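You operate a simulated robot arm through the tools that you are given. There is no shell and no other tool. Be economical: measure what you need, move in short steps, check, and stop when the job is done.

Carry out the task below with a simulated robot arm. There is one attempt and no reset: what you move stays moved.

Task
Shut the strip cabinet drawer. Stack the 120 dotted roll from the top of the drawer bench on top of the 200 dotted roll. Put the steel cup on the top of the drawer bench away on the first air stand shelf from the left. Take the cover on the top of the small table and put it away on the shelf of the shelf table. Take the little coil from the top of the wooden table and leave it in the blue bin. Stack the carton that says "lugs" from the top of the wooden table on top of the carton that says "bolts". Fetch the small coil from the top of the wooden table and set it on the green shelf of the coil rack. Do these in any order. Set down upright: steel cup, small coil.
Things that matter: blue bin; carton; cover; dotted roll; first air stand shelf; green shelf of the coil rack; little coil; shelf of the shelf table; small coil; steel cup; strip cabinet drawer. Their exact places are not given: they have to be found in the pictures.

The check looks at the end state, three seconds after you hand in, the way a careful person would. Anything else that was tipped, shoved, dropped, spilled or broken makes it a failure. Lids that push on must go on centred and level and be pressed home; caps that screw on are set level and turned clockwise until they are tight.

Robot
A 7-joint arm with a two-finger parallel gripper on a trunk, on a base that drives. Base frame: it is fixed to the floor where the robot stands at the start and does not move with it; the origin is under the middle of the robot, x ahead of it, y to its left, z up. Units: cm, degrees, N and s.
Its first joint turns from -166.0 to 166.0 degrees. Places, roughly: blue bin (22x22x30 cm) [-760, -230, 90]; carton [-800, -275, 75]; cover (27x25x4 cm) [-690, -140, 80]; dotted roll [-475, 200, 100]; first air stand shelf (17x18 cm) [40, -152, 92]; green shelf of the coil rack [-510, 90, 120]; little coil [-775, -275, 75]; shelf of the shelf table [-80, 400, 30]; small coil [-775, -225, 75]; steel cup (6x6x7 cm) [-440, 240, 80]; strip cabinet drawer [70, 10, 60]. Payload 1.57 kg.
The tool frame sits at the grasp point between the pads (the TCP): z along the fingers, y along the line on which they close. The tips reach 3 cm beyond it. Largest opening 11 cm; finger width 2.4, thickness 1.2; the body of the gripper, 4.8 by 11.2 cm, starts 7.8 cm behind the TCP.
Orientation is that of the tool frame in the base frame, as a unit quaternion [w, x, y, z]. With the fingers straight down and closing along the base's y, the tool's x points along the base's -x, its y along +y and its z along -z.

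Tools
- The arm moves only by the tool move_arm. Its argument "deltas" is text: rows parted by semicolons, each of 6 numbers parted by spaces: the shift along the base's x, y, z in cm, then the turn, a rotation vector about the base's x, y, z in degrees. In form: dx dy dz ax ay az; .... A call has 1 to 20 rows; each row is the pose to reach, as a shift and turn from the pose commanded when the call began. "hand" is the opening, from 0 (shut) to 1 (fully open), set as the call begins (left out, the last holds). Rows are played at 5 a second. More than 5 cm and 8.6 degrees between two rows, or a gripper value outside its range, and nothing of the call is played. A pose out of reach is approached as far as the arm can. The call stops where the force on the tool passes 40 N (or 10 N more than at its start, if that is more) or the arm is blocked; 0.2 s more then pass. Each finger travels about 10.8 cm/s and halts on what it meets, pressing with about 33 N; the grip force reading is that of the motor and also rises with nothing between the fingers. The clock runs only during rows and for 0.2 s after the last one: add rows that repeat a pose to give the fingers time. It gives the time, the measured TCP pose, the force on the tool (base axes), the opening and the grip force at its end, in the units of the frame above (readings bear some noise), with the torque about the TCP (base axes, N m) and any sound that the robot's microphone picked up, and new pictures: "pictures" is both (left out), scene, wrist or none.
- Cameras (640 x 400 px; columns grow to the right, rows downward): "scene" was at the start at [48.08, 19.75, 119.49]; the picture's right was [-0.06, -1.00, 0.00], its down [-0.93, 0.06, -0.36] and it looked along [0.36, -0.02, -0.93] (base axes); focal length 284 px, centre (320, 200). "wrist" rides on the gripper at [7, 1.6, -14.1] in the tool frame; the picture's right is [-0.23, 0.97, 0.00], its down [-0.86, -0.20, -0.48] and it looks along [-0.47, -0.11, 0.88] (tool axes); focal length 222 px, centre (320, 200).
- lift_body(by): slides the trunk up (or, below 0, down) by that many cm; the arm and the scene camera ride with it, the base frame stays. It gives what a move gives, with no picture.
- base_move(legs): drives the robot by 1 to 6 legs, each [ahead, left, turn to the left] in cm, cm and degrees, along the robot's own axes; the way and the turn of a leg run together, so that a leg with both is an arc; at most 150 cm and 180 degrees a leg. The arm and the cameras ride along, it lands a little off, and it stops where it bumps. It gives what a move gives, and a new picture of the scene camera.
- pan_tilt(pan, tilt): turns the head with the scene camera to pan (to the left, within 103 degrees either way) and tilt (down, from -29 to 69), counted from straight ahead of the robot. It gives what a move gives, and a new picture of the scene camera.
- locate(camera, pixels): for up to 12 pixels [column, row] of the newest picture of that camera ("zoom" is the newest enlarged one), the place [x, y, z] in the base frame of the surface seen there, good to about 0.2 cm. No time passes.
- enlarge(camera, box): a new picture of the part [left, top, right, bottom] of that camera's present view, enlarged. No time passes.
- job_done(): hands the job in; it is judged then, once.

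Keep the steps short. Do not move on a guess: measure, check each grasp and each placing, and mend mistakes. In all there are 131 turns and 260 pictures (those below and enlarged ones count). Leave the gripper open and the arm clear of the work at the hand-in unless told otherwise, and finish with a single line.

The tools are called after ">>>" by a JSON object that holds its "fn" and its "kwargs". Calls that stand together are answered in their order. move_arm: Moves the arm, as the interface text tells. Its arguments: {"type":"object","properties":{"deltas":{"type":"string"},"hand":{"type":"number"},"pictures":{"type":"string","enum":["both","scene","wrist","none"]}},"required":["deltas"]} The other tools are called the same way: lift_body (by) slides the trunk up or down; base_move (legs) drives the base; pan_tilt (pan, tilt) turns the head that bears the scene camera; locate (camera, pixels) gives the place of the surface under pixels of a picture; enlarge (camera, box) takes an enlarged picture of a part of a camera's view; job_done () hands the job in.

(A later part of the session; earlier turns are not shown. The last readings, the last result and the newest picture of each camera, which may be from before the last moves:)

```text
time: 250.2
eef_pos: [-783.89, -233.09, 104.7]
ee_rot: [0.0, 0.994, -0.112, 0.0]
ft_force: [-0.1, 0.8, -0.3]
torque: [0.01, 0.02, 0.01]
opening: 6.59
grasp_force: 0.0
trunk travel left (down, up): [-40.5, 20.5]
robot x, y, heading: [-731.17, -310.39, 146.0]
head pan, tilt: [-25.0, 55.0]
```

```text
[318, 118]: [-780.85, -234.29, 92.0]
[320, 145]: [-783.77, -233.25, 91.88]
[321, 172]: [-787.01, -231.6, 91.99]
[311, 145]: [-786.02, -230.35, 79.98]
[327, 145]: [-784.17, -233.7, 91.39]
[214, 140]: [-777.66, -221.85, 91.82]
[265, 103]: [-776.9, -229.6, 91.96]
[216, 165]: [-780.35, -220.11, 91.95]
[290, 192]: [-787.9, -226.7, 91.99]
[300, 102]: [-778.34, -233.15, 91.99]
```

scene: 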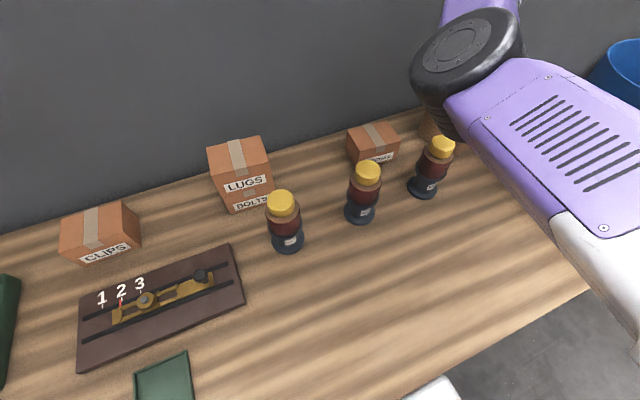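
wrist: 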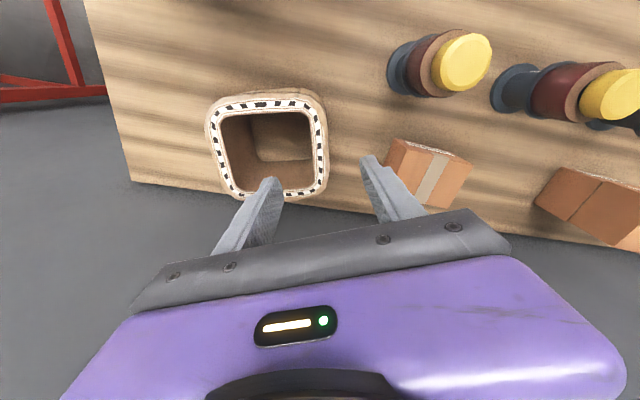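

>>> {"fn": "enlarge", "kwargs": {"camera": "wrist", "box": [190, 80, 400, 220]}}

```text
2.86 times, centred on (295, 150) of wrist
```

zoom: 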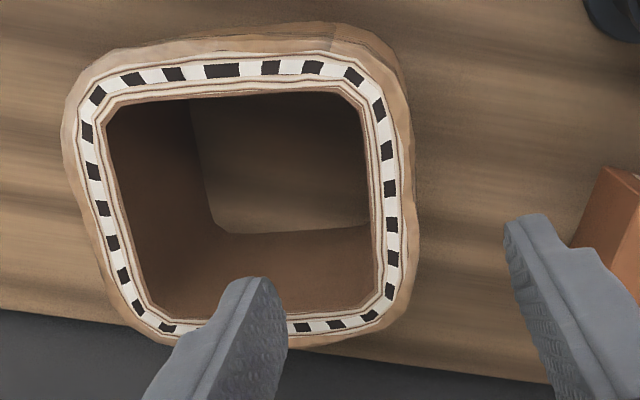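

>>> {"fn": "locate", "kwargs": {"camera": "zoom", "pixels": [[385, 150], [391, 225], [394, 260], [222, 70], [175, 75], [300, 67], [92, 170], [112, 242], [374, 200], [406, 195], [330, 325], [410, 240]]}}

```text
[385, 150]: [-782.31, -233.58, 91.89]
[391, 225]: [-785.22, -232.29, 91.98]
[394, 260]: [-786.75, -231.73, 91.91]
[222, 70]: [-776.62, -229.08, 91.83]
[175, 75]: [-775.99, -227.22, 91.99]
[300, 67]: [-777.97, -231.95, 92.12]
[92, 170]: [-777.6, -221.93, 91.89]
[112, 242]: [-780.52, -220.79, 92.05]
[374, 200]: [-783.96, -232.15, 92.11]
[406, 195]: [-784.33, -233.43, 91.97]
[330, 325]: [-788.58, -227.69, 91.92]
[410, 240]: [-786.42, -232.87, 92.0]
```

The wall's normal is at 67.5°, so I'll turn a further -9.5°, centre on (-784.5,-232.9) and go down to z 89.5.

>>> {"fn": "move_arm", "kwargs": {"deltas": "-0.6 0.2 0 0 0 -5; -0.6 0.2 0 0 0 -9.5; -0.6 0.2 -4 0 0 -9.5; -0.6 0.2 -8 0 0 -9.5; -0.6 0.2 -12 0 0 -9.5; -0.6 0.2 -15.2 0 0 -9.5; -0.6 0.2 -15.2 0 0 -9.5", "pictures": "wrist"}}

```text
time: 251.8
eef_pos: [-784.5, -232.81, 89.43]
ee_rot: [0.0, 0.981, -0.193, -0.002]
ft_force: [0.7, 0.7, -0.5]
torque: [-0.01, 0.01, 0.01]
opening: 6.6
grasp_force: 0.0
trunk travel left (down, up): [-40.5, 20.5]
robot x, y, heading: [-731.39, -309.86, 146.1]
head pan, tilt: [-25.0, 55.0]
```

wrist: 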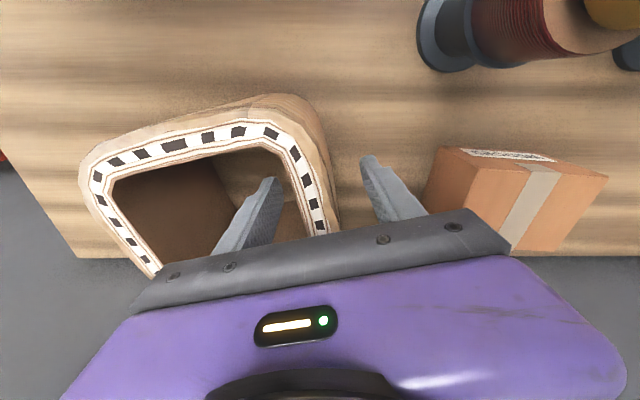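

The wall is between the fingers, so I'll close.

>>> {"fn": "move_arm", "kwargs": {"deltas": "0 0 0 0 0 0; 0 0 0 0 0 0; 0 0 0 0 0 0; 0 0 0 0 0 0", "hand": 0, "pictures": "none"}}

>>> {"fn": "move_arm", "kwargs": {"deltas": "0 0 1 0 0 0; 0 0 2 0 0 0; 0 0 4 0 0 0; 0 0 4 0 0 0", "pictures": "both"}}

```text
time: 252.8
eef_pos: [-784.53, -232.84, 89.37]
ee_rot: [-0.001, 0.981, -0.193, -0.001]
ft_force: [0.9, 2.4, -0.5]
torque: [-0.04, 0.47, -0.02]
opening: 2.22
grasp_force: 32.6
trunk travel left (down, up): [-40.5, 20.5]
robot x, y, heading: [-731.1, -310.48, 146.0]
head pan, tilt: [-25.0, 55.0]
```

```text
time: 253.8
eef_pos: [-784.46, -232.84, 93.34]
ee_rot: [-0.001, 0.981, -0.193, 0.0]
ft_force: [0.5, -0.6, -10.2]
torque: [-0.58, 0.25, 0.02]
opening: 2.19
grasp_force: 32.9
trunk travel left (down, up): [-40.5, 20.5]
robot x, y, heading: [-731.55, -310.07, 146.1]
head pan, tilt: [-25.0, 55.0]
```

scene: 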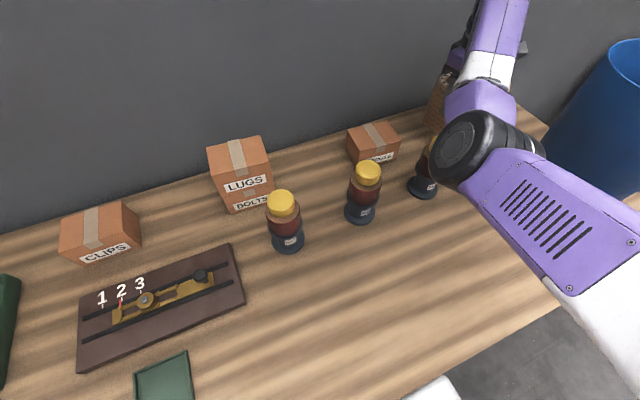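
wrist: 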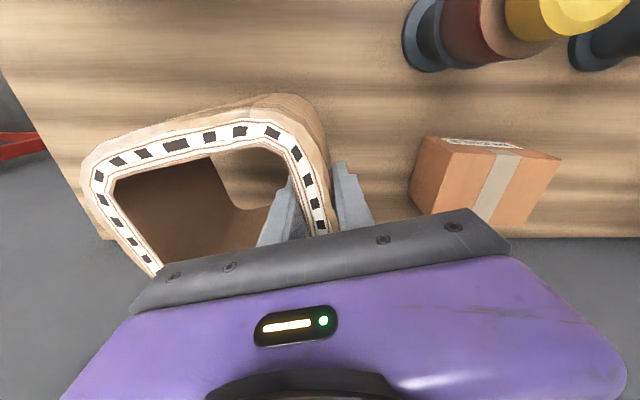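

Held firmly, about 10 N, with no tilt. The green shelf is at z 117, so I'll raise the trunk fully and then lift the arm more.

>>> {"fn": "lift_body", "kwargs": {"by": 20.5}}

>>> {"fn": "move_arm", "kwargs": {"deltas": "0 0 3 0 0 0; 0 0 6 0 0 0; 0 0 9 0 0 0; 0 0 12 0 0 0; 0 0 15 0 0 0; 0 0 15 0 0 0", "pictures": "wrist"}}

```text
time: 256.0
eef_pos: [-784.65, -232.7, 113.83]
ee_rot: [-0.001, 0.981, -0.194, 0.0]
ft_force: [0.3, -1.2, -10.0]
torque: [-0.61, 0.27, 0.02]
opening: 2.21
grasp_force: 33.1
trunk travel left (down, up): [-61.0, 0.0]
robot x, y, heading: [-731.38, -309.82, 145.9]
head pan, tilt: [-25.0, 55.0]
```

```text
time: 257.4
eef_pos: [-784.56, -232.8, 129.05]
ee_rot: [0.0, 0.981, -0.193, -0.001]
ft_force: [-0.4, -0.1, -8.8]
torque: [-0.57, 0.23, -0.03]
opening: 2.2
grasp_force: 33.2
trunk travel left (down, up): [-61.0, 0.0]
robot x, y, heading: [-731.42, -310.29, 145.9]
head pan, tilt: [-25.0, 55.0]
```

wrist: 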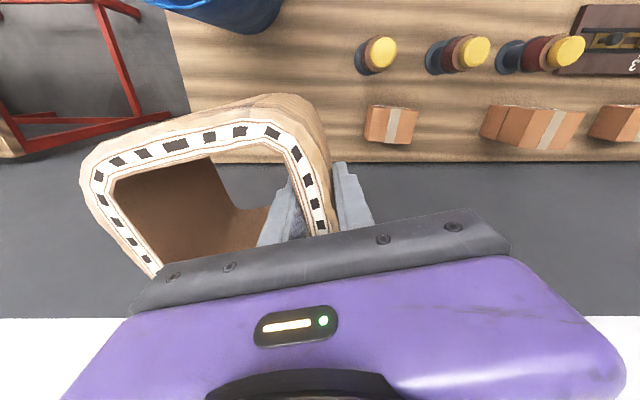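

Clear of everything. I'll back off 68 cm and slide right along the wall line to the coil rack in stages.

>>> {"fn": "base_move", "kwargs": {"legs": [[-68, 0, 0], [0, -140, 0]]}}

>>> {"fn": "base_move", "kwargs": {"legs": [[0, -140, 0], [0, -100, 0]]}}

>>> {"fn": "pan_tilt", "kwargs": {"pan": -15, "tilt": 45}}

```text
time: 267.8
eef_pos: [-645.24, -152.62, 128.91]
ee_rot: [0.001, 0.978, -0.21, -0.001]
ft_force: [-1.0, -0.5, -9.1]
torque: [-0.57, 0.26, 0.01]
opening: 2.19
grasp_force: 32.9
trunk travel left (down, up): [-61.0, 0.0]
robot x, y, heading: [-594.54, -231.62, 144.1]
head pan, tilt: [-25.0, 55.0]
```

scene: 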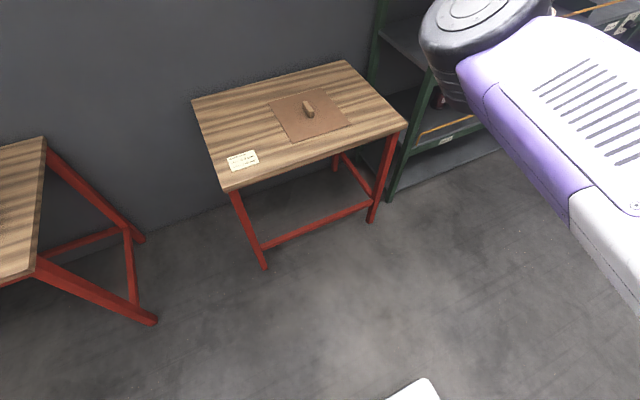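

```text
time: 279.5
eef_pos: [-503.72, 40.85, 129.0]
ee_rot: [0.001, 0.977, -0.211, -0.001]
ft_force: [0.1, -0.5, -10.3]
torque: [-0.54, 0.24, -0.03]
opening: 2.2
grasp_force: 33.1
trunk travel left (down, up): [-61.0, 0.0]
robot x, y, heading: [-453.23, -38.39, 144.0]
head pan, tilt: [-25.0, 55.0]
```

scene: 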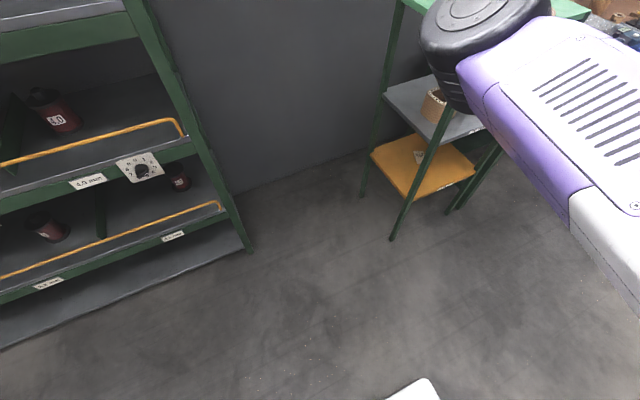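

```text
time: 280.2
eef_pos: [-503.56, 40.74, 128.91]
ee_rot: [0.0, 0.978, -0.211, -0.001]
ft_force: [-0.4, -1.0, -10.8]
torque: [-0.58, 0.26, 0.03]
opening: 2.17
grasp_force: 32.6
trunk travel left (down, up): [-61.0, 0.0]
robot x, y, heading: [-453.15, -38.75, 144.0]
head pan, tilt: [-15.0, 45.0]
```

scene: 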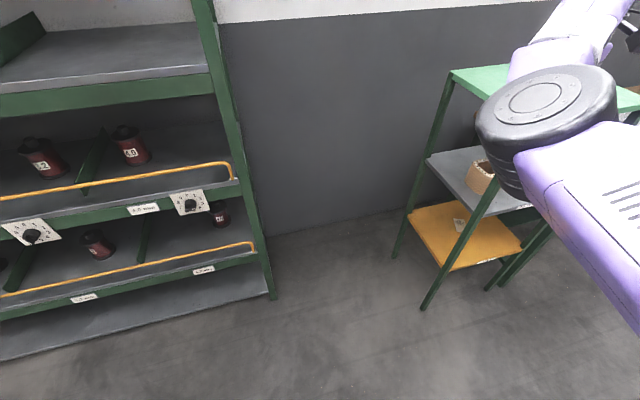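

I'll move right 40 cm so the coil stands in front of the rack, then view with both cameras.

>>> {"fn": "base_move", "kwargs": {"legs": [[0, -40, 1]]}}

>>> {"fn": "move_arm", "kwargs": {"deltas": "0 0 0 0 0 0", "pictures": "wrist"}}

>>> {"fn": "pan_tilt", "kwargs": {"pan": 20, "tilt": 45}}

```text
time: 282.7
eef_pos: [-482.83, 71.72, 128.92]
ee_rot: [-0.001, 0.98, -0.199, -0.001]
ft_force: [-0.1, 0.4, -10.2]
torque: [-0.56, 0.2, 0.0]
opening: 2.21
grasp_force: 33.4
trunk travel left (down, up): [-61.0, 0.0]
robot x, y, heading: [-430.36, -6.15, 145.4]
head pan, tilt: [-15.0, 45.0]
```

scene: 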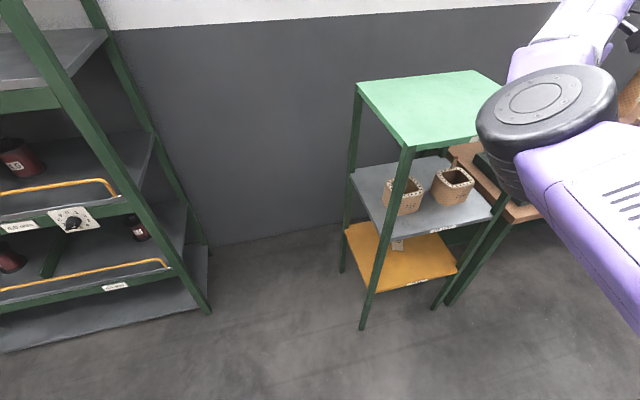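

```text
time: 283.1
eef_pos: [-482.8, 71.7, 128.86]
ee_rot: [0.001, 0.98, -0.199, 0.0]
ft_force: [0.5, -0.6, -9.0]
torque: [-0.61, 0.24, 0.03]
opening: 2.21
grasp_force: 33.1
trunk travel left (down, up): [-61.0, 0.0]
robot x, y, heading: [-430.6, -6.3, 144.9]
head pan, tilt: [-15.0, 45.0]
```

wrist: 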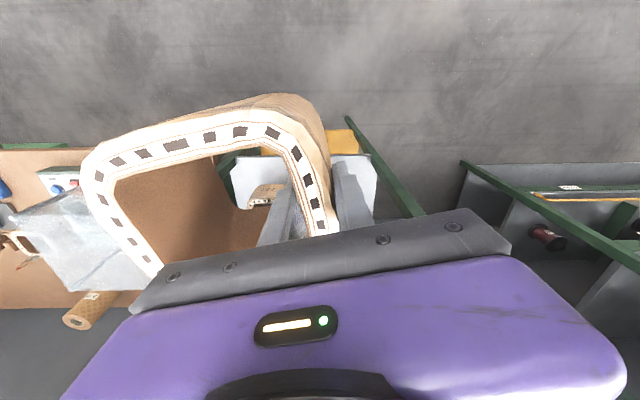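

```text
time: 284.1
eef_pos: [-482.84, 71.72, 128.85]
ee_rot: [0.0, 0.98, -0.198, -0.001]
ft_force: [0.0, 0.6, -10.0]
torque: [-0.6, 0.26, -0.01]
opening: 2.18
grasp_force: 33.1
trunk travel left (down, up): [-61.0, 0.0]
robot x, y, heading: [-430.39, -6.82, 145.6]
head pan, tilt: [20.0, 45.0]
```

scene: 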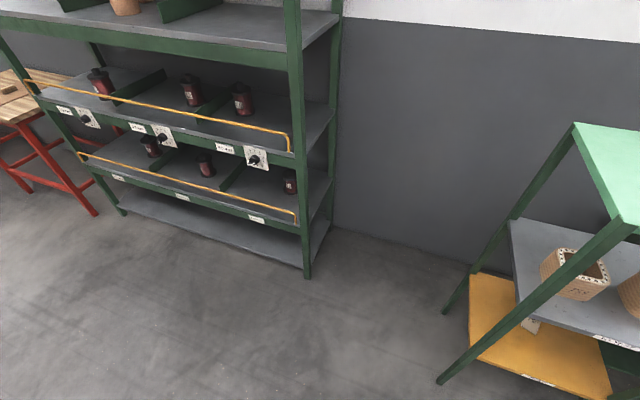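

>>> {"fn": "pan_tilt", "kwargs": {"pan": -10, "tilt": 45}}

```text
time: 285.1
eef_pos: [-482.87, 71.83, 128.94]
ee_rot: [0.0, 0.98, -0.198, -0.001]
ft_force: [0.1, -0.3, -9.7]
torque: [-0.59, 0.23, 0.03]
opening: 2.17
grasp_force: 33.2
trunk travel left (down, up): [-61.0, 0.0]
robot x, y, heading: [-430.83, -6.1, 145.4]
head pan, tilt: [-10.0, 45.0]
```

scene: 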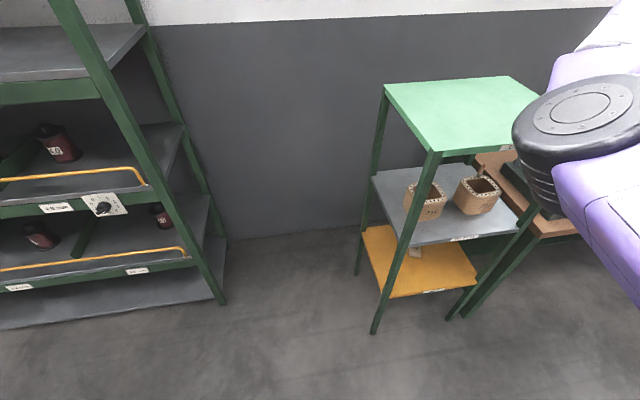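

>>> {"fn": "locate", "kwargs": {"camera": "scene", "pixels": [[388, 86], [508, 79], [440, 149], [510, 140], [535, 97], [460, 110], [500, 145], [452, 90]]}}

```text
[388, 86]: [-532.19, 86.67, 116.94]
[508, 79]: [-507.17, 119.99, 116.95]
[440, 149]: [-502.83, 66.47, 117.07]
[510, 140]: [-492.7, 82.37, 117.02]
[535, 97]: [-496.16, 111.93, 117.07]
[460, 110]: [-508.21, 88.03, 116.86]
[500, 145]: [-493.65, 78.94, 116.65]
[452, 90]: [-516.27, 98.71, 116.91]
```

The shelf is empty, with corners giving a centre of (-505,93.2), z 117. I'll check the coil hasn't slipped, then drive 28 cm ahead with its bottom at about 119.5.

>>> {"fn": "locate", "kwargs": {"camera": "wrist", "pixels": [[175, 145], [100, 180], [240, 132], [143, 258], [308, 180], [270, 132]]}}

>>> {"fn": "move_arm", "kwargs": {"deltas": "0 0 1 0 0 0; 0 0 2 0 0 0; 0 0 2 0 0 0", "pictures": "none"}}

```text
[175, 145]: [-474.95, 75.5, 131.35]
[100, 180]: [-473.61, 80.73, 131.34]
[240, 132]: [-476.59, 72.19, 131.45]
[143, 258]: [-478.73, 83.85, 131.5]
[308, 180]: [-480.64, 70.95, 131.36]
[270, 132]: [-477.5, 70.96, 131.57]
```

```text
time: 285.9
eef_pos: [-482.8, 71.76, 130.97]
ee_rot: [-0.001, 0.98, -0.198, -0.001]
ft_force: [0.1, -1.0, -9.5]
torque: [-0.54, 0.26, -0.01]
opening: 2.16
grasp_force: 32.6
trunk travel left (down, up): [-61.0, 0.0]
robot x, y, heading: [-430.15, -5.96, 145.6]
head pan, tilt: [-10.0, 45.0]
```

The rim is level and hasn't slipped. Driving ahead 28 cm.

>>> {"fn": "base_move", "kwargs": {"legs": [[28, 1, 0]]}}

>>> {"fn": "move_arm", "kwargs": {"deltas": "0 0 -1 0 0 0; 0 0 -2 0 0 0; 0 0 -3 0 0 0; 0 0 -3 0 0 0", "pictures": "both"}}

```text
time: 287.8
eef_pos: [-506.16, 86.54, 131.03]
ee_rot: [0.0, 0.98, -0.199, -0.001]
ft_force: [0.4, 0.3, -9.6]
torque: [-0.55, 0.25, 0.0]
opening: 2.17
grasp_force: 32.9
trunk travel left (down, up): [-61.0, 0.0]
robot x, y, heading: [-453.64, 8.7, 145.6]
head pan, tilt: [-10.0, 45.0]
```

scene: 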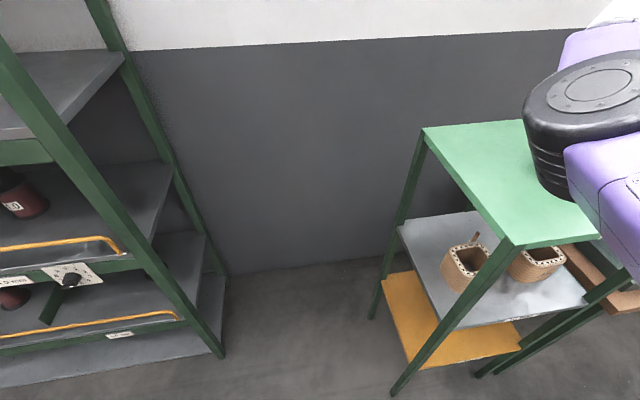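

```text
time: 288.8
eef_pos: [-506.15, 86.64, 127.79]
ee_rot: [0.001, 0.98, -0.198, -0.001]
ft_force: [-0.1, -0.3, -10.0]
torque: [-0.57, 0.23, 0.01]
opening: 2.2
grasp_force: 33.0
trunk travel left (down, up): [-61.0, 0.0]
robot x, y, heading: [-453.52, 8.17, 145.3]
head pan, tilt: [-10.0, 45.0]
```

scene: 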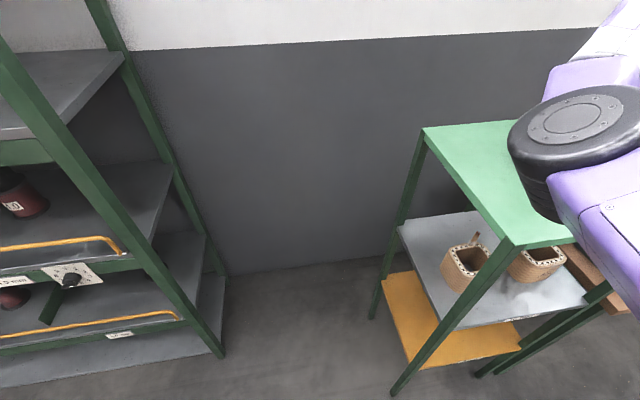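
wrist: 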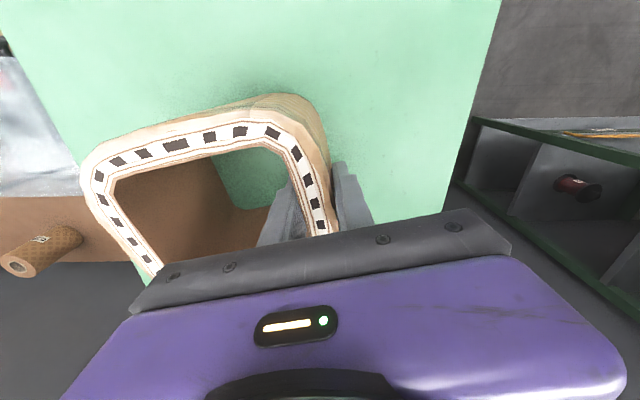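

The coil is over the shelf's middle. I'll ease down until contact.

>>> {"fn": "move_arm", "kwargs": {"deltas": "0 0 -0.5 0 0 0; 0 0 -0.9 0 0 0; 0 0 -1.1 0 0 0; 0 0 -1.3 0 0 0; 0 0 -1.3 0 0 0", "pictures": "none"}}

```text
time: 290.0
eef_pos: [-506.02, 86.5, 126.63]
ee_rot: [-0.001, 0.98, -0.199, -0.001]
ft_force: [-0.8, 0.4, -10.4]
torque: [-0.59, 0.23, 0.0]
opening: 2.18
grasp_force: 33.2
trunk travel left (down, up): [-61.0, 0.0]
robot x, y, heading: [-453.92, 8.23, 145.2]
head pan, tilt: [-10.0, 45.0]
```

>>> {"fn": "move_arm", "kwargs": {"deltas": "0 0 -0.15 0 0 0; 0 0 -0.25 0 0 0; 0 0 -0.35 0 0 0; 0 0 -0.35 0 0 0", "pictures": "none"}}

```text
time: 291.0
eef_pos: [-506.15, 86.64, 126.43]
ee_rot: [0.0, 0.98, -0.198, 0.0]
ft_force: [-0.3, -2.5, -1.2]
torque: [0.24, 0.26, -0.02]
opening: 2.21
grasp_force: 32.9
trunk travel left (down, up): [-61.0, 0.0]
robot x, y, heading: [-453.49, 8.91, 145.6]
head pan, tilt: [-10.0, 45.0]
```

Most of the weight is off, so I'll release and rise.

>>> {"fn": "move_arm", "kwargs": {"deltas": "0 0 0 0 0 0; 0 0 0 0 0 0; 0 0 0 0 0 0", "hand": 0.5, "pictures": "wrist"}}

>>> {"fn": "move_arm", "kwargs": {"deltas": "0 0 2 0 0 0; 0 0 4 0 0 0; 0 0 6 0 0 0; 0 0 7.5 0 0 0", "pictures": "wrist"}}

```text
time: 291.8
eef_pos: [-506.19, 86.42, 126.28]
ee_rot: [0.001, 0.98, -0.198, -0.001]
ft_force: [-0.1, 1.0, -0.1]
torque: [-0.03, -0.01, 0.01]
opening: 5.48
grasp_force: 0.0
trunk travel left (down, up): [-61.0, 0.0]
robot x, y, heading: [-453.87, 8.45, 145.9]
head pan, tilt: [-10.0, 45.0]
```

wrist: 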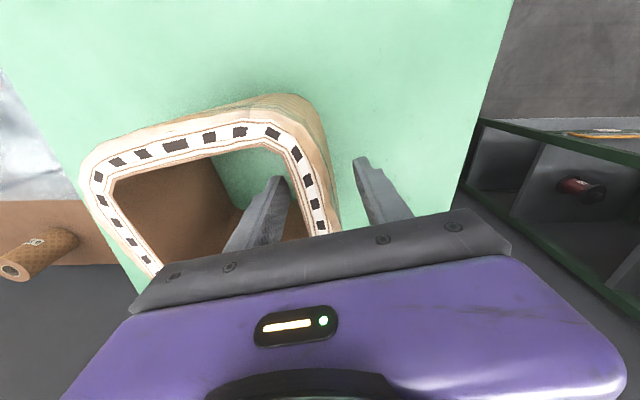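

```text
time: 292.8
eef_pos: [-506.17, 86.51, 133.99]
ee_rot: [0.0, 0.98, -0.198, 0.0]
ft_force: [-0.2, 0.1, 0.4]
torque: [0.0, -0.01, 0.0]
opening: 5.52
grasp_force: 0.0
trunk travel left (down, up): [-61.0, 0.0]
robot x, y, heading: [-453.76, 8.39, 145.5]
head pan, tilt: [-10.0, 45.0]
```

wrist: 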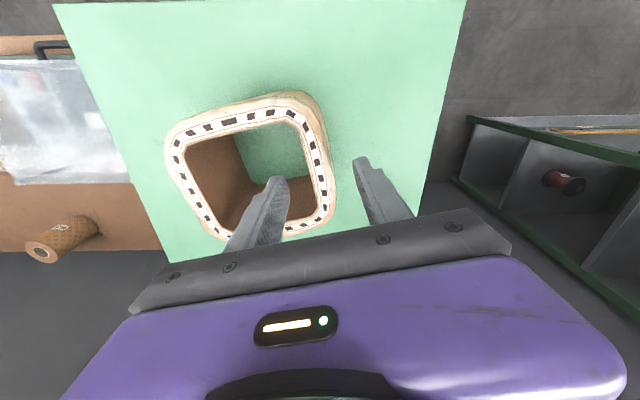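

The coil stands upright on the green shelf. I'll rise a bit more, then back away.

>>> {"fn": "move_arm", "kwargs": {"deltas": "0 0 1.5 0 0 0; 0 0 3 0 0 0; 0 0 3 0 0 0", "pictures": "none"}}

>>> {"fn": "base_move", "kwargs": {"legs": [[-35, 0, 0]]}}

>>> {"fn": "lift_body", "kwargs": {"by": -25}}

>>> {"fn": "base_move", "kwargs": {"legs": [[0, 140, 0], [0, 140, 0]]}}

>>> {"fn": "pan_tilt", "kwargs": {"pan": 0, "tilt": 55}}

```text
time: 293.6
eef_pos: [-506.03, 86.43, 137.07]
ee_rot: [0.0, 0.98, -0.198, -0.001]
ft_force: [-0.5, -0.6, 0.9]
torque: [-0.03, -0.01, 0.0]
opening: 5.49
grasp_force: 0.2
trunk travel left (down, up): [-61.0, 0.0]
robot x, y, heading: [-453.72, 8.44, 145.7]
head pan, tilt: [-10.0, 45.0]
```

```text
time: 295.8
eef_pos: [-477.15, 67.04, 136.99]
ee_rot: [0.0, 0.979, -0.203, -0.001]
ft_force: [0.5, 0.9, 0.9]
torque: [0.01, 0.0, 0.01]
opening: 5.51
grasp_force: 0.0
trunk travel left (down, up): [-61.0, 0.0]
robot x, y, heading: [-425.36, -10.94, 145.0]
head pan, tilt: [-10.0, 45.0]
```

scene: 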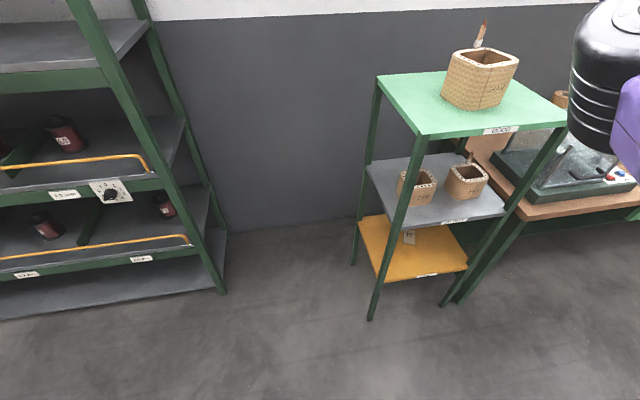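

```text
time: 298.4
eef_pos: [-477.09, 66.91, 112.02]
ee_rot: [0.0, 0.979, -0.203, -0.001]
ft_force: [-0.4, 0.3, -0.5]
torque: [0.02, 0.01, -0.03]
opening: 5.51
grasp_force: 0.1
trunk travel left (down, up): [-36.0, 25.0]
robot x, y, heading: [-425.0, -11.12, 145.3]
head pan, tilt: [-10.0, 45.0]
```

```text
time: 312.0
eef_pos: [-639.69, -157.05, 111.9]
ee_rot: [0.0, 0.974, -0.226, 0.0]
ft_force: [0.2, -0.8, 0.6]
torque: [0.02, 0.02, -0.02]
opening: 5.51
grasp_force: 0.0
trunk travel left (down, up): [-36.0, 25.0]
robot x, y, heading: [-591.87, -237.86, 142.1]
head pan, tilt: [-10.0, 45.0]
```

scene: 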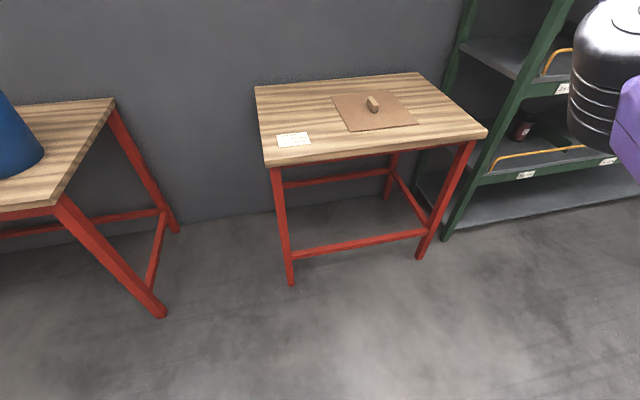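

```text
time: 312.7
eef_pos: [-639.57, -157.06, 111.94]
ee_rot: [0.0, 0.974, -0.226, -0.001]
ft_force: [0.5, 0.1, -0.2]
torque: [0.02, 0.0, -0.02]
opening: 5.51
grasp_force: 0.1
trunk travel left (down, up): [-36.0, 25.0]
robot x, y, heading: [-591.97, -237.69, 142.1]
head pan, tilt: [0.0, 55.0]
```

scene: 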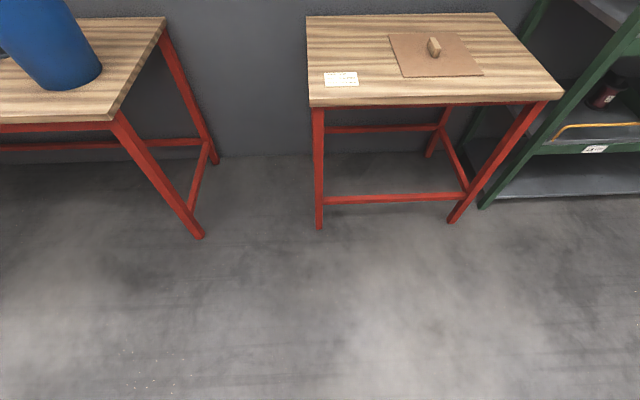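

The cover lies on the small table with a wood handle at (434,46). I'll measure it.

>>> {"fn": "enlarge", "kwargs": {"camera": "scene", "box": [370, 15, 500, 95]}}

>>> {"fn": "locate", "kwargs": {"camera": "scene", "pixels": [[389, 37], [455, 31], [482, 74], [403, 76], [431, 40], [437, 52], [434, 55], [312, 100], [560, 95], [320, 20]]}}

```text
4.92 times, centred on (435, 55) of scene
```

zoom: 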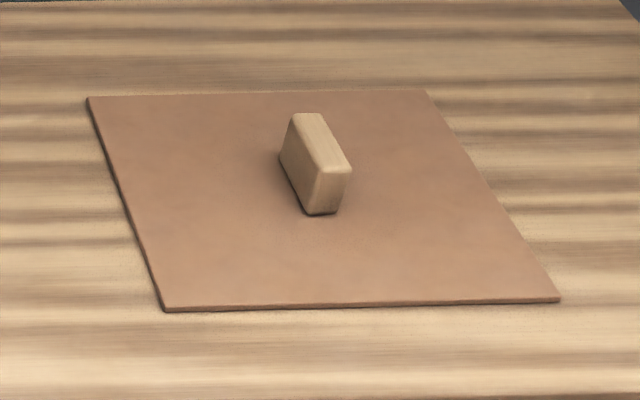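

```text
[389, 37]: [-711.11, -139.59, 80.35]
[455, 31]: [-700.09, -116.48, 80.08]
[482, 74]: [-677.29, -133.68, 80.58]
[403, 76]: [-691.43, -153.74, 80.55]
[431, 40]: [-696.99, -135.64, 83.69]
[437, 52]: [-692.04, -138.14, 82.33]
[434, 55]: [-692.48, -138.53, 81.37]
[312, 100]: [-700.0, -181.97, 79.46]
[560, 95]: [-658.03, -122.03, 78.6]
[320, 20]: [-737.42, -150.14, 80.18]
```

>>> {"fn": "locate", "kwargs": {"camera": "zoom", "pixels": [[300, 116], [318, 116], [322, 168], [347, 168], [312, 140], [335, 150], [290, 170], [320, 205], [90, 100], [425, 92], [556, 298], [165, 307]]}}

```text
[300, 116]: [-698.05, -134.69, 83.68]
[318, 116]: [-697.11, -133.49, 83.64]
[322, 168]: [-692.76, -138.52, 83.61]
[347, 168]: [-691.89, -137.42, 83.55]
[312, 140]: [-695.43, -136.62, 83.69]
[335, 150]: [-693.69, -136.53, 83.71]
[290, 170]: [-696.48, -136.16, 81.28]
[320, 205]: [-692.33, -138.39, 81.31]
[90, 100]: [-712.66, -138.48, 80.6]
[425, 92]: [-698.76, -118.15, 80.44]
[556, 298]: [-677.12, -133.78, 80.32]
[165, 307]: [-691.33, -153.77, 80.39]
```

The handle is 6.6×1.7 cm, its top at z 83.7, centred (-695,-136), long axis at 143.7°. The drop-off is a low shelf under a table, so I'll grip with the hand tilted 45° forward. First I'll drive close.

>>> {"fn": "base_move", "kwargs": {"legs": [[0, -20, 3], [56, 0, 0]]}}

>>> {"fn": "pan_tilt", "kwargs": {"pan": 0, "tilt": 60}}

```text
time: 317.2
eef_pos: [-677.63, -111.04, 112.02]
ee_rot: [0.0, 0.979, -0.204, -0.001]
ft_force: [0.6, -0.6, -0.3]
torque: [-0.01, 0.0, 0.0]
opening: 5.5
grasp_force: 0.0
trunk travel left (down, up): [-36.0, 25.0]
robot x, y, heading: [-626.03, -189.14, 145.0]
head pan, tilt: [0.0, 55.0]
```

scene: 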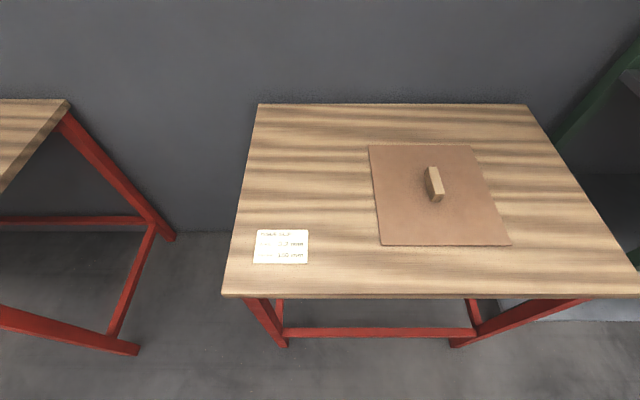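

```text
time: 317.8
eef_pos: [-677.73, -111.07, 112.02]
ee_rot: [0.0, 0.979, -0.204, -0.002]
ft_force: [0.2, 0.5, 0.5]
torque: [-0.01, 0.01, 0.01]
opening: 5.51
grasp_force: 0.0
trunk travel left (down, up): [-36.0, 25.0]
robot x, y, heading: [-625.96, -189.45, 145.2]
head pan, tilt: [0.0, 60.0]
```

scene: 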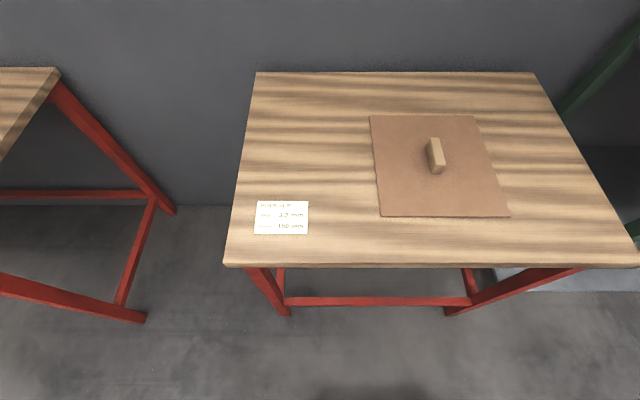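

>>> {"fn": "enlarge", "kwargs": {"camera": "scene", "box": [360, 100, 520, 230]}}

```text
3.08 times, centred on (440, 165) of scene
```

zoom: 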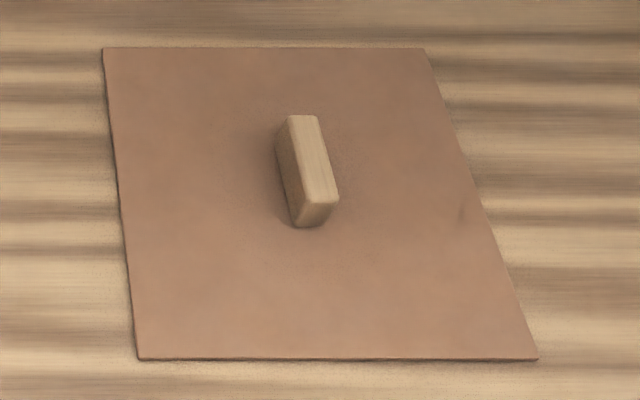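

>>> {"fn": "locate", "kwargs": {"camera": "zoom", "pixels": [[291, 120], [315, 119], [304, 196], [334, 195], [303, 158], [322, 158], [278, 165], [310, 215], [106, 50], [422, 50], [534, 355], [140, 357]]}}

```text
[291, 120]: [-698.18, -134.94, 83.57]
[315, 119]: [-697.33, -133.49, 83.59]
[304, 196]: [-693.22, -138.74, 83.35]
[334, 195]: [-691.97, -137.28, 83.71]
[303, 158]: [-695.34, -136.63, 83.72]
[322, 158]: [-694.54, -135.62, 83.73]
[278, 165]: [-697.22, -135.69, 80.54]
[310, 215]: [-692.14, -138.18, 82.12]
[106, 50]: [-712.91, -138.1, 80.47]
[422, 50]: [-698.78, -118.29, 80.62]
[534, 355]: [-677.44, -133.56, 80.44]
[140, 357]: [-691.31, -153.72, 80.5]
```

I'll turn the hand to the handle's axis and move above it.

>>> {"fn": "move_arm", "kwargs": {"deltas": "-2.8 -4.2 0 0 0 -3; -5.6 -8.5 0 0 0 -6; -8.4 -12.7 0 0 0 -9; -11.2 -17 0 0 0 -12.9; -14 -21.2 0 0 0 -12.9; -16.8 -25.5 0 0 0 -12.9; -16.8 -25.5 -4 0 0 -12.9", "hand": 0.5, "pictures": "none"}}

>>> {"fn": "move_arm", "kwargs": {"deltas": "0 0 0 4.4 6 0; 0 0 0 8.9 12.1 0; 0 0 0 13.3 18.1 0; 0 0 -1 17.8 24.2 0; 0 0 -2 22.2 30.2 0; 0 0 -4 26.6 36.3 0; 0 0 -8 26.6 36.3 0; 0 0 -12 26.6 36.3 0; 0 0 -12 26.6 36.3 0", "pictures": "both"}}

```text
refused: row 1 steps farther than a row can; nothing moved
```

```text
time: 319.8
eef_pos: [-677.68, -111.08, 99.86]
ee_rot: [-0.159, 0.904, -0.188, -0.349]
ft_force: [-0.5, -0.5, -0.2]
torque: [0.04, 0.02, 0.0]
opening: 5.53
grasp_force: 0.2
trunk travel left (down, up): [-36.0, 25.0]
robot x, y, heading: [-625.94, -189.54, 145.1]
head pan, tilt: [0.0, 60.0]
```

scene: 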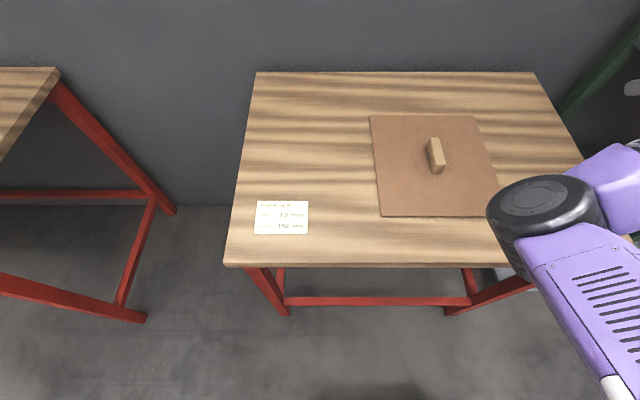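
wrist: 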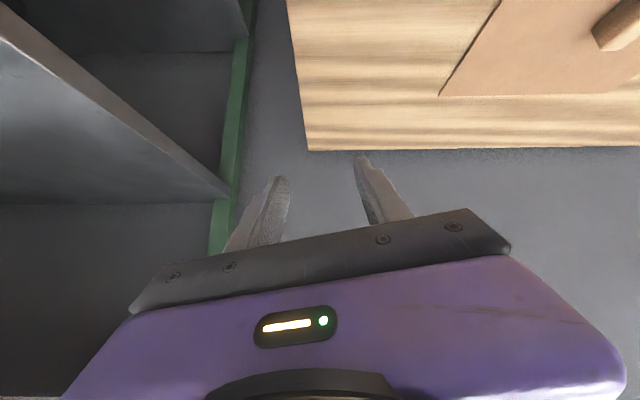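

The first call was refused because its step was slightly too long, so the tilt happened in place, safely. I'll now move above the handle and correct the yaw about the tilted axis.

>>> {"fn": "move_arm", "kwargs": {"deltas": "-2.4 -3.6 0 -1 0.8 -1.3; -4.8 -7.3 0 -2.1 1.5 -2.6; -7.2 -10.9 0 -3.1 2.3 -3.9; -9.6 -14.6 0 -4.2 3.1 -5.2; -12 -18.2 0 -5.2 3.9 -6.5; -14.4 -21.9 0 -6.3 4.6 -7.8; -16.8 -25.5 0 -7.35 5.4 -9.1; -16.8 -25.5 -5 -7.35 5.4 -9.1; -16.8 -25.5 -9 -7.35 5.4 -9.1; -16.8 -25.5 -9 -7.35 5.4 -9.1", "pictures": "both"}}

```text
time: 322.0
eef_pos: [-694.35, -136.47, 91.02]
ee_rot: [-0.118, 0.877, -0.288, -0.365]
ft_force: [0.1, -0.1, -0.1]
torque: [-0.01, 0.02, 0.01]
opening: 5.47
grasp_force: 0.1
trunk travel left (down, up): [-36.0, 25.0]
robot x, y, heading: [-625.75, -189.52, 144.7]
head pan, tilt: [0.0, 60.0]
```

scene: 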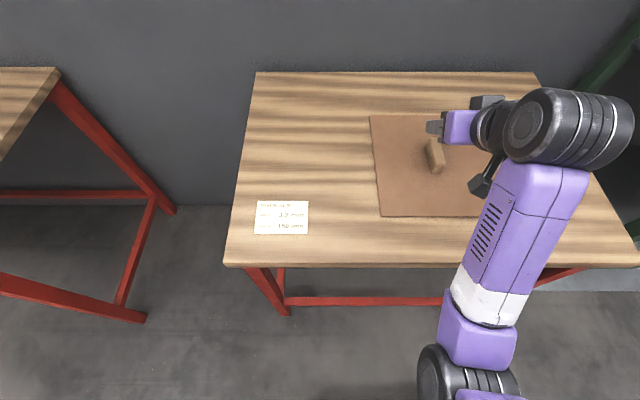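
wrist: 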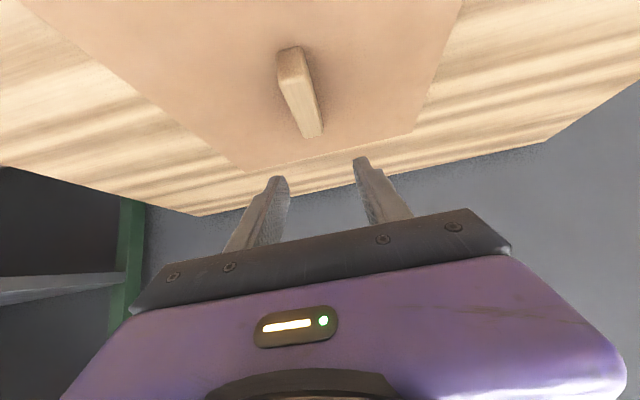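

The handle lines up midway between the fingers. I'll go down to z 83.8.

>>> {"fn": "move_arm", "kwargs": {"deltas": "-0.1 -0.1 -3 0 0 0; -0.1 -0.1 -5 0 0 0; -0.1 -0.1 -6.5 0 0 0; -0.1 -0.1 -7.1 0 0 0; -0.1 -0.1 -7.1 0 0 0", "pictures": "wrist"}}

```text
time: 323.2
eef_pos: [-694.56, -136.75, 83.77]
ee_rot: [-0.119, 0.877, -0.288, -0.365]
ft_force: [0.0, -0.3, 0.1]
torque: [0.0, 0.01, 0.01]
opening: 5.51
grasp_force: 0.1
trunk travel left (down, up): [-36.0, 25.0]
robot x, y, heading: [-626.18, -189.07, 144.6]
head pan, tilt: [0.0, 60.0]
```

wrist: 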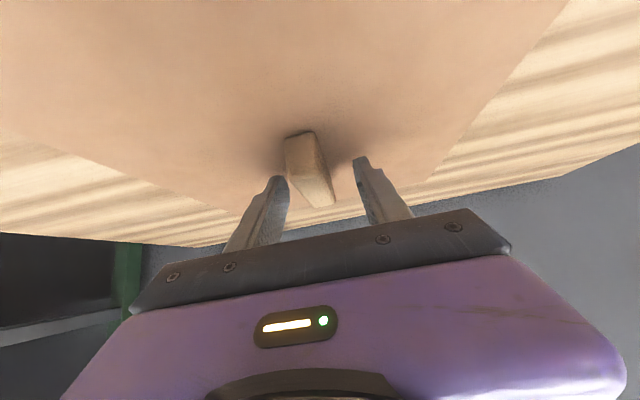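

>>> {"fn": "move_arm", "kwargs": {"deltas": "0 0 0 0 0 0; 0 0 0 0 0 0; 0 0 0 0 0 0; 0 0 0 0 0 0", "hand": 0, "pictures": "none"}}

>>> {"fn": "move_arm", "kwargs": {"deltas": "0 0 1 0 0 0; 0 0 3 0 0 0; 0 0 6 0 0 0; 0 0 6 0 0 0", "pictures": "both"}}

```text
time: 324.2
eef_pos: [-694.56, -136.58, 83.78]
ee_rot: [-0.118, 0.878, -0.288, -0.364]
ft_force: [-0.3, -1.0, 0.6]
torque: [0.1, 0.0, 0.09]
opening: 2.17
grasp_force: 33.5
trunk travel left (down, up): [-36.0, 25.0]
robot x, y, heading: [-625.7, -189.35, 144.7]
head pan, tilt: [0.0, 60.0]
```

```text
time: 325.2
eef_pos: [-694.44, -136.76, 90.09]
ee_rot: [-0.119, 0.878, -0.288, -0.364]
ft_force: [0.0, 0.6, -2.5]
torque: [0.01, -0.03, 0.02]
opening: 2.21
grasp_force: 33.1
trunk travel left (down, up): [-36.0, 25.0]
robot x, y, heading: [-625.68, -189.69, 145.0]
head pan, tilt: [0.0, 60.0]
```

scene: 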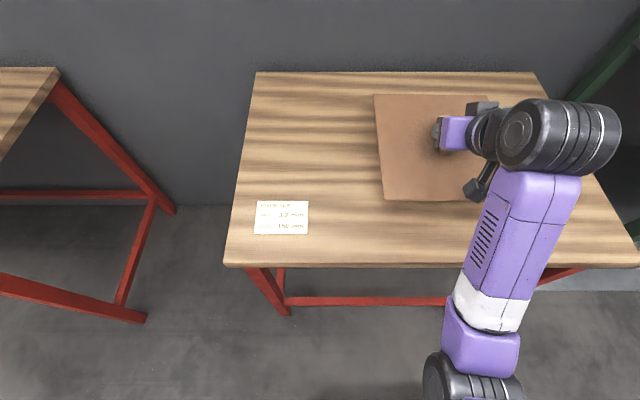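
wrist: 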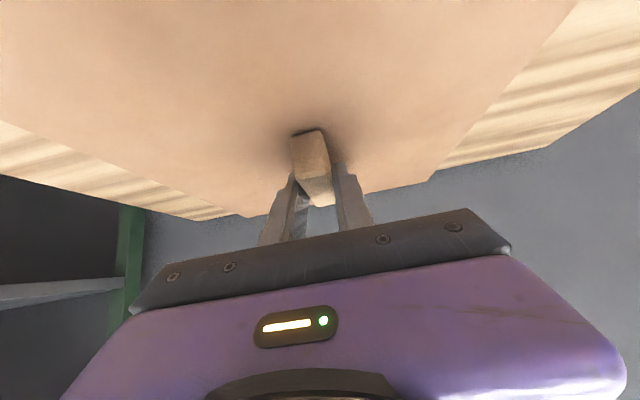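

The cover is held level. I'll raise it and pull it in, then back off, turn right and drive along the aisle.

>>> {"fn": "move_arm", "kwargs": {"deltas": "0 0 4 0 0 0; 0 0 8 0 0 0; 2.4 -1.8 11 0 0 0; 5 -3.8 12 0 0 0; 8 -6 12 0 0 0; 11 -8.4 12 0 0 0; 13 -9.9 12 0 0 0", "pictures": "none"}}

>>> {"fn": "base_move", "kwargs": {"legs": [[-48, 0, 0], [0, 0, -90], [120, 0, 0], [120, 0, 0]]}}

```text
time: 326.8
eef_pos: [-686.12, -142.68, 102.15]
ee_rot: [-0.119, 0.878, -0.288, -0.364]
ft_force: [0.8, 0.5, -2.6]
torque: [-0.02, -0.02, -0.02]
opening: 2.16
grasp_force: 33.0
out of reach, approached as far as the arm can: row 3, 6, 7
trunk travel left (down, up): [-36.0, 25.0]
robot x, y, heading: [-626.0, -189.43, 145.1]
head pan, tilt: [0.0, 60.0]
```

```text
time: 345.0
eef_pos: [-396.01, 37.59, 102.13]
ee_rot: [0.342, -0.41, 0.828, 0.171]
ft_force: [0.7, -0.4, -2.9]
torque: [-0.07, -0.03, -0.01]
opening: 2.19
grasp_force: 33.1
trunk travel left (down, up): [-36.0, 25.0]
robot x, y, heading: [-444.32, -21.52, 54.1]
head pan, tilt: [0.0, 60.0]
```

scene: 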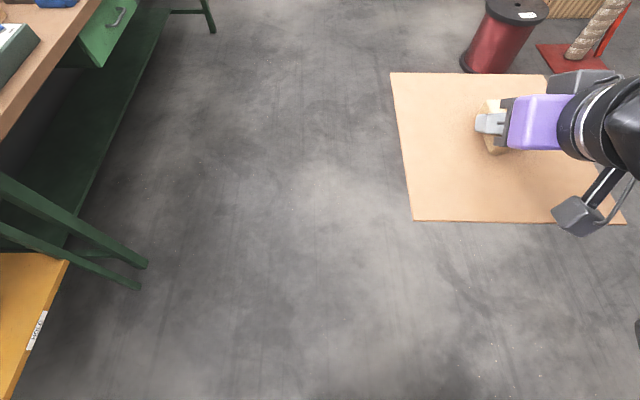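

>>> {"fn": "base_move", "kwargs": {"legs": [[120, 4, 0], [120, 4, 0]]}}

>>> {"fn": "pan_tilt", "kwargs": {"pan": 0, "tilt": 20}}

```text
time: 356.6
eef_pos: [-263.95, 233.93, 102.21]
ee_rot: [0.343, -0.408, 0.829, 0.17]
ft_force: [0.4, 0.3, -3.0]
torque: [0.01, 0.04, -0.01]
opening: 2.17
grasp_force: 32.8
trunk travel left (down, up): [-36.0, 25.0]
robot x, y, heading: [-312.02, 174.56, 53.4]
head pan, tilt: [0.0, 60.0]
```

scene: 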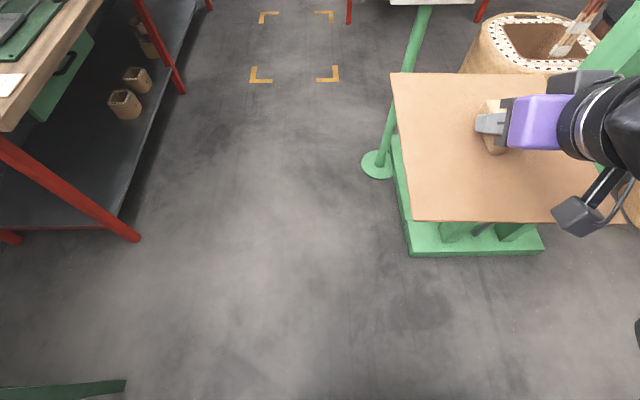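

```text
time: 357.7
eef_pos: [-263.7, 233.97, 102.11]
ee_rot: [0.343, -0.409, 0.829, 0.171]
ft_force: [-0.2, 0.4, -2.4]
torque: [-0.04, 0.01, 0.02]
opening: 2.18
grasp_force: 32.8
trunk travel left (down, up): [-36.0, 25.0]
robot x, y, heading: [-312.07, 174.76, 53.7]
head pan, tilt: [0.0, 20.0]
```

scene: 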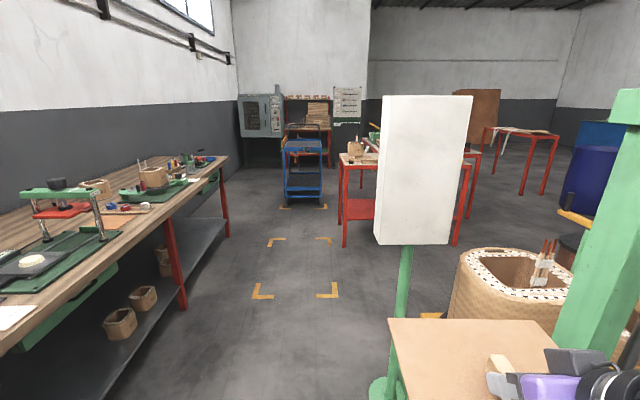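

The cover is near the press's sign post, so I'll measure before going on, along with the red table with a lower shelf behind the sign.

>>> {"fn": "locate", "kwargs": {"camera": "scene", "pixels": [[405, 290], [385, 385], [400, 320], [590, 250], [345, 157], [360, 205], [343, 243], [450, 230], [375, 230], [455, 240], [300, 200], [470, 290]]}}

>>> {"fn": "enlarge", "kwargs": {"camera": "scene", "box": [270, 80, 590, 270]}}

```text
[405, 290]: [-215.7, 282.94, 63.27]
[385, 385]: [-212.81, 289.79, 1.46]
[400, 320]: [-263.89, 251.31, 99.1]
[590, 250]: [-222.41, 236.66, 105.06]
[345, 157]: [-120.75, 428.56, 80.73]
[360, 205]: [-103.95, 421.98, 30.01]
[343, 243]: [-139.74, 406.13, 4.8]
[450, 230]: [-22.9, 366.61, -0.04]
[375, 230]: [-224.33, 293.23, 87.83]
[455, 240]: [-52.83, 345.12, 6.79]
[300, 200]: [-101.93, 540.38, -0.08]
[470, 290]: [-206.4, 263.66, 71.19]
```

```text
2.00 times, centred on (430, 175) of scene
```

zoom: 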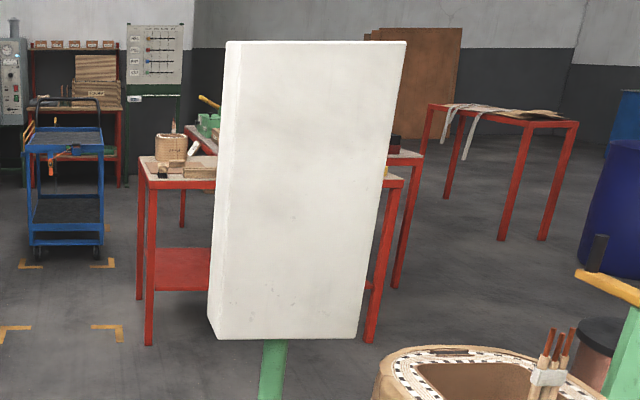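

The shelf table has its front line at T≈251 (N -348…-242 in wall axes), with the red shelf at z 30. I'll check the left bench edge before side-stepping around the sign.

>>> {"fn": "locate", "kwargs": {"camera": "scene", "pixels": [[183, 305], [225, 235], [165, 215], [110, 390], [225, 160], [260, 297], [335, 297], [370, 200], [470, 100], [470, 240], [315, 150], [360, 160]]}}

```text
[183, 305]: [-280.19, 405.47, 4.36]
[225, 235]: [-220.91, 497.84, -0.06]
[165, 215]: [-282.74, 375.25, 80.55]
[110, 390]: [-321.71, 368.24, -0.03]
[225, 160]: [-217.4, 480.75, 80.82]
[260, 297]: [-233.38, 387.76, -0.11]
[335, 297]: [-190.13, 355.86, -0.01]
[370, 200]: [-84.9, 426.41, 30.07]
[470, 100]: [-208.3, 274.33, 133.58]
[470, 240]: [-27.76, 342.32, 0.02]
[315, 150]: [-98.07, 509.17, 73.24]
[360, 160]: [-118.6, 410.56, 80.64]
```

I'll side-step left 43 cm to pass the sign, and drive ahead 198 cm to just short of the table.

>>> {"fn": "base_move", "kwargs": {"legs": [[0, 43, 1], [100, 0, 0], [96, 0, 0]]}}

>>> {"fn": "pan_tilt", "kwargs": {"pan": -45, "tilt": 35}}

```text
time: 369.7
eef_pos: [-186.67, 420.48, 102.12]
ee_rot: [0.341, -0.415, 0.825, 0.173]
ft_force: [0.8, 0.5, -3.3]
torque: [-0.03, 0.06, 0.02]
opening: 2.18
grasp_force: 33.6
trunk travel left (down, up): [-36.0, 25.0]
robot x, y, heading: [-233.91, 360.59, 54.5]
head pan, tilt: [0.0, 20.0]
```

scene: 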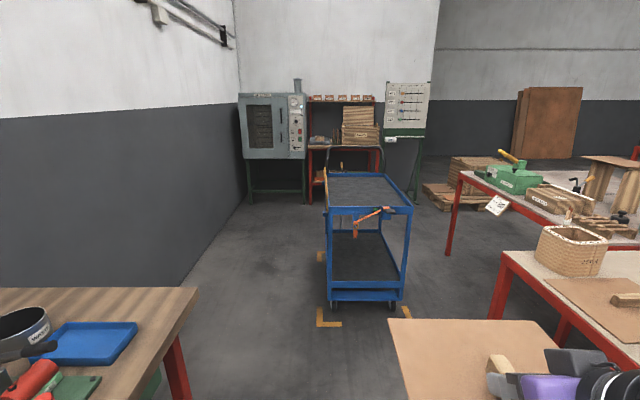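

```text
time: 370.8
eef_pos: [-186.76, 420.38, 102.21]
ee_rot: [0.341, -0.416, 0.825, 0.173]
ft_force: [-0.3, -0.5, -2.9]
torque: [0.0, 0.04, -0.01]
opening: 2.2
grasp_force: 32.9
trunk travel left (down, up): [-36.0, 25.0]
robot x, y, heading: [-233.88, 360.52, 54.7]
head pan, tilt: [-45.0, 35.0]
```

scene: 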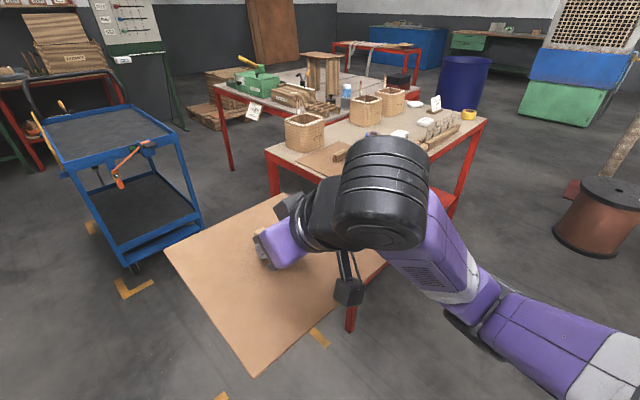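

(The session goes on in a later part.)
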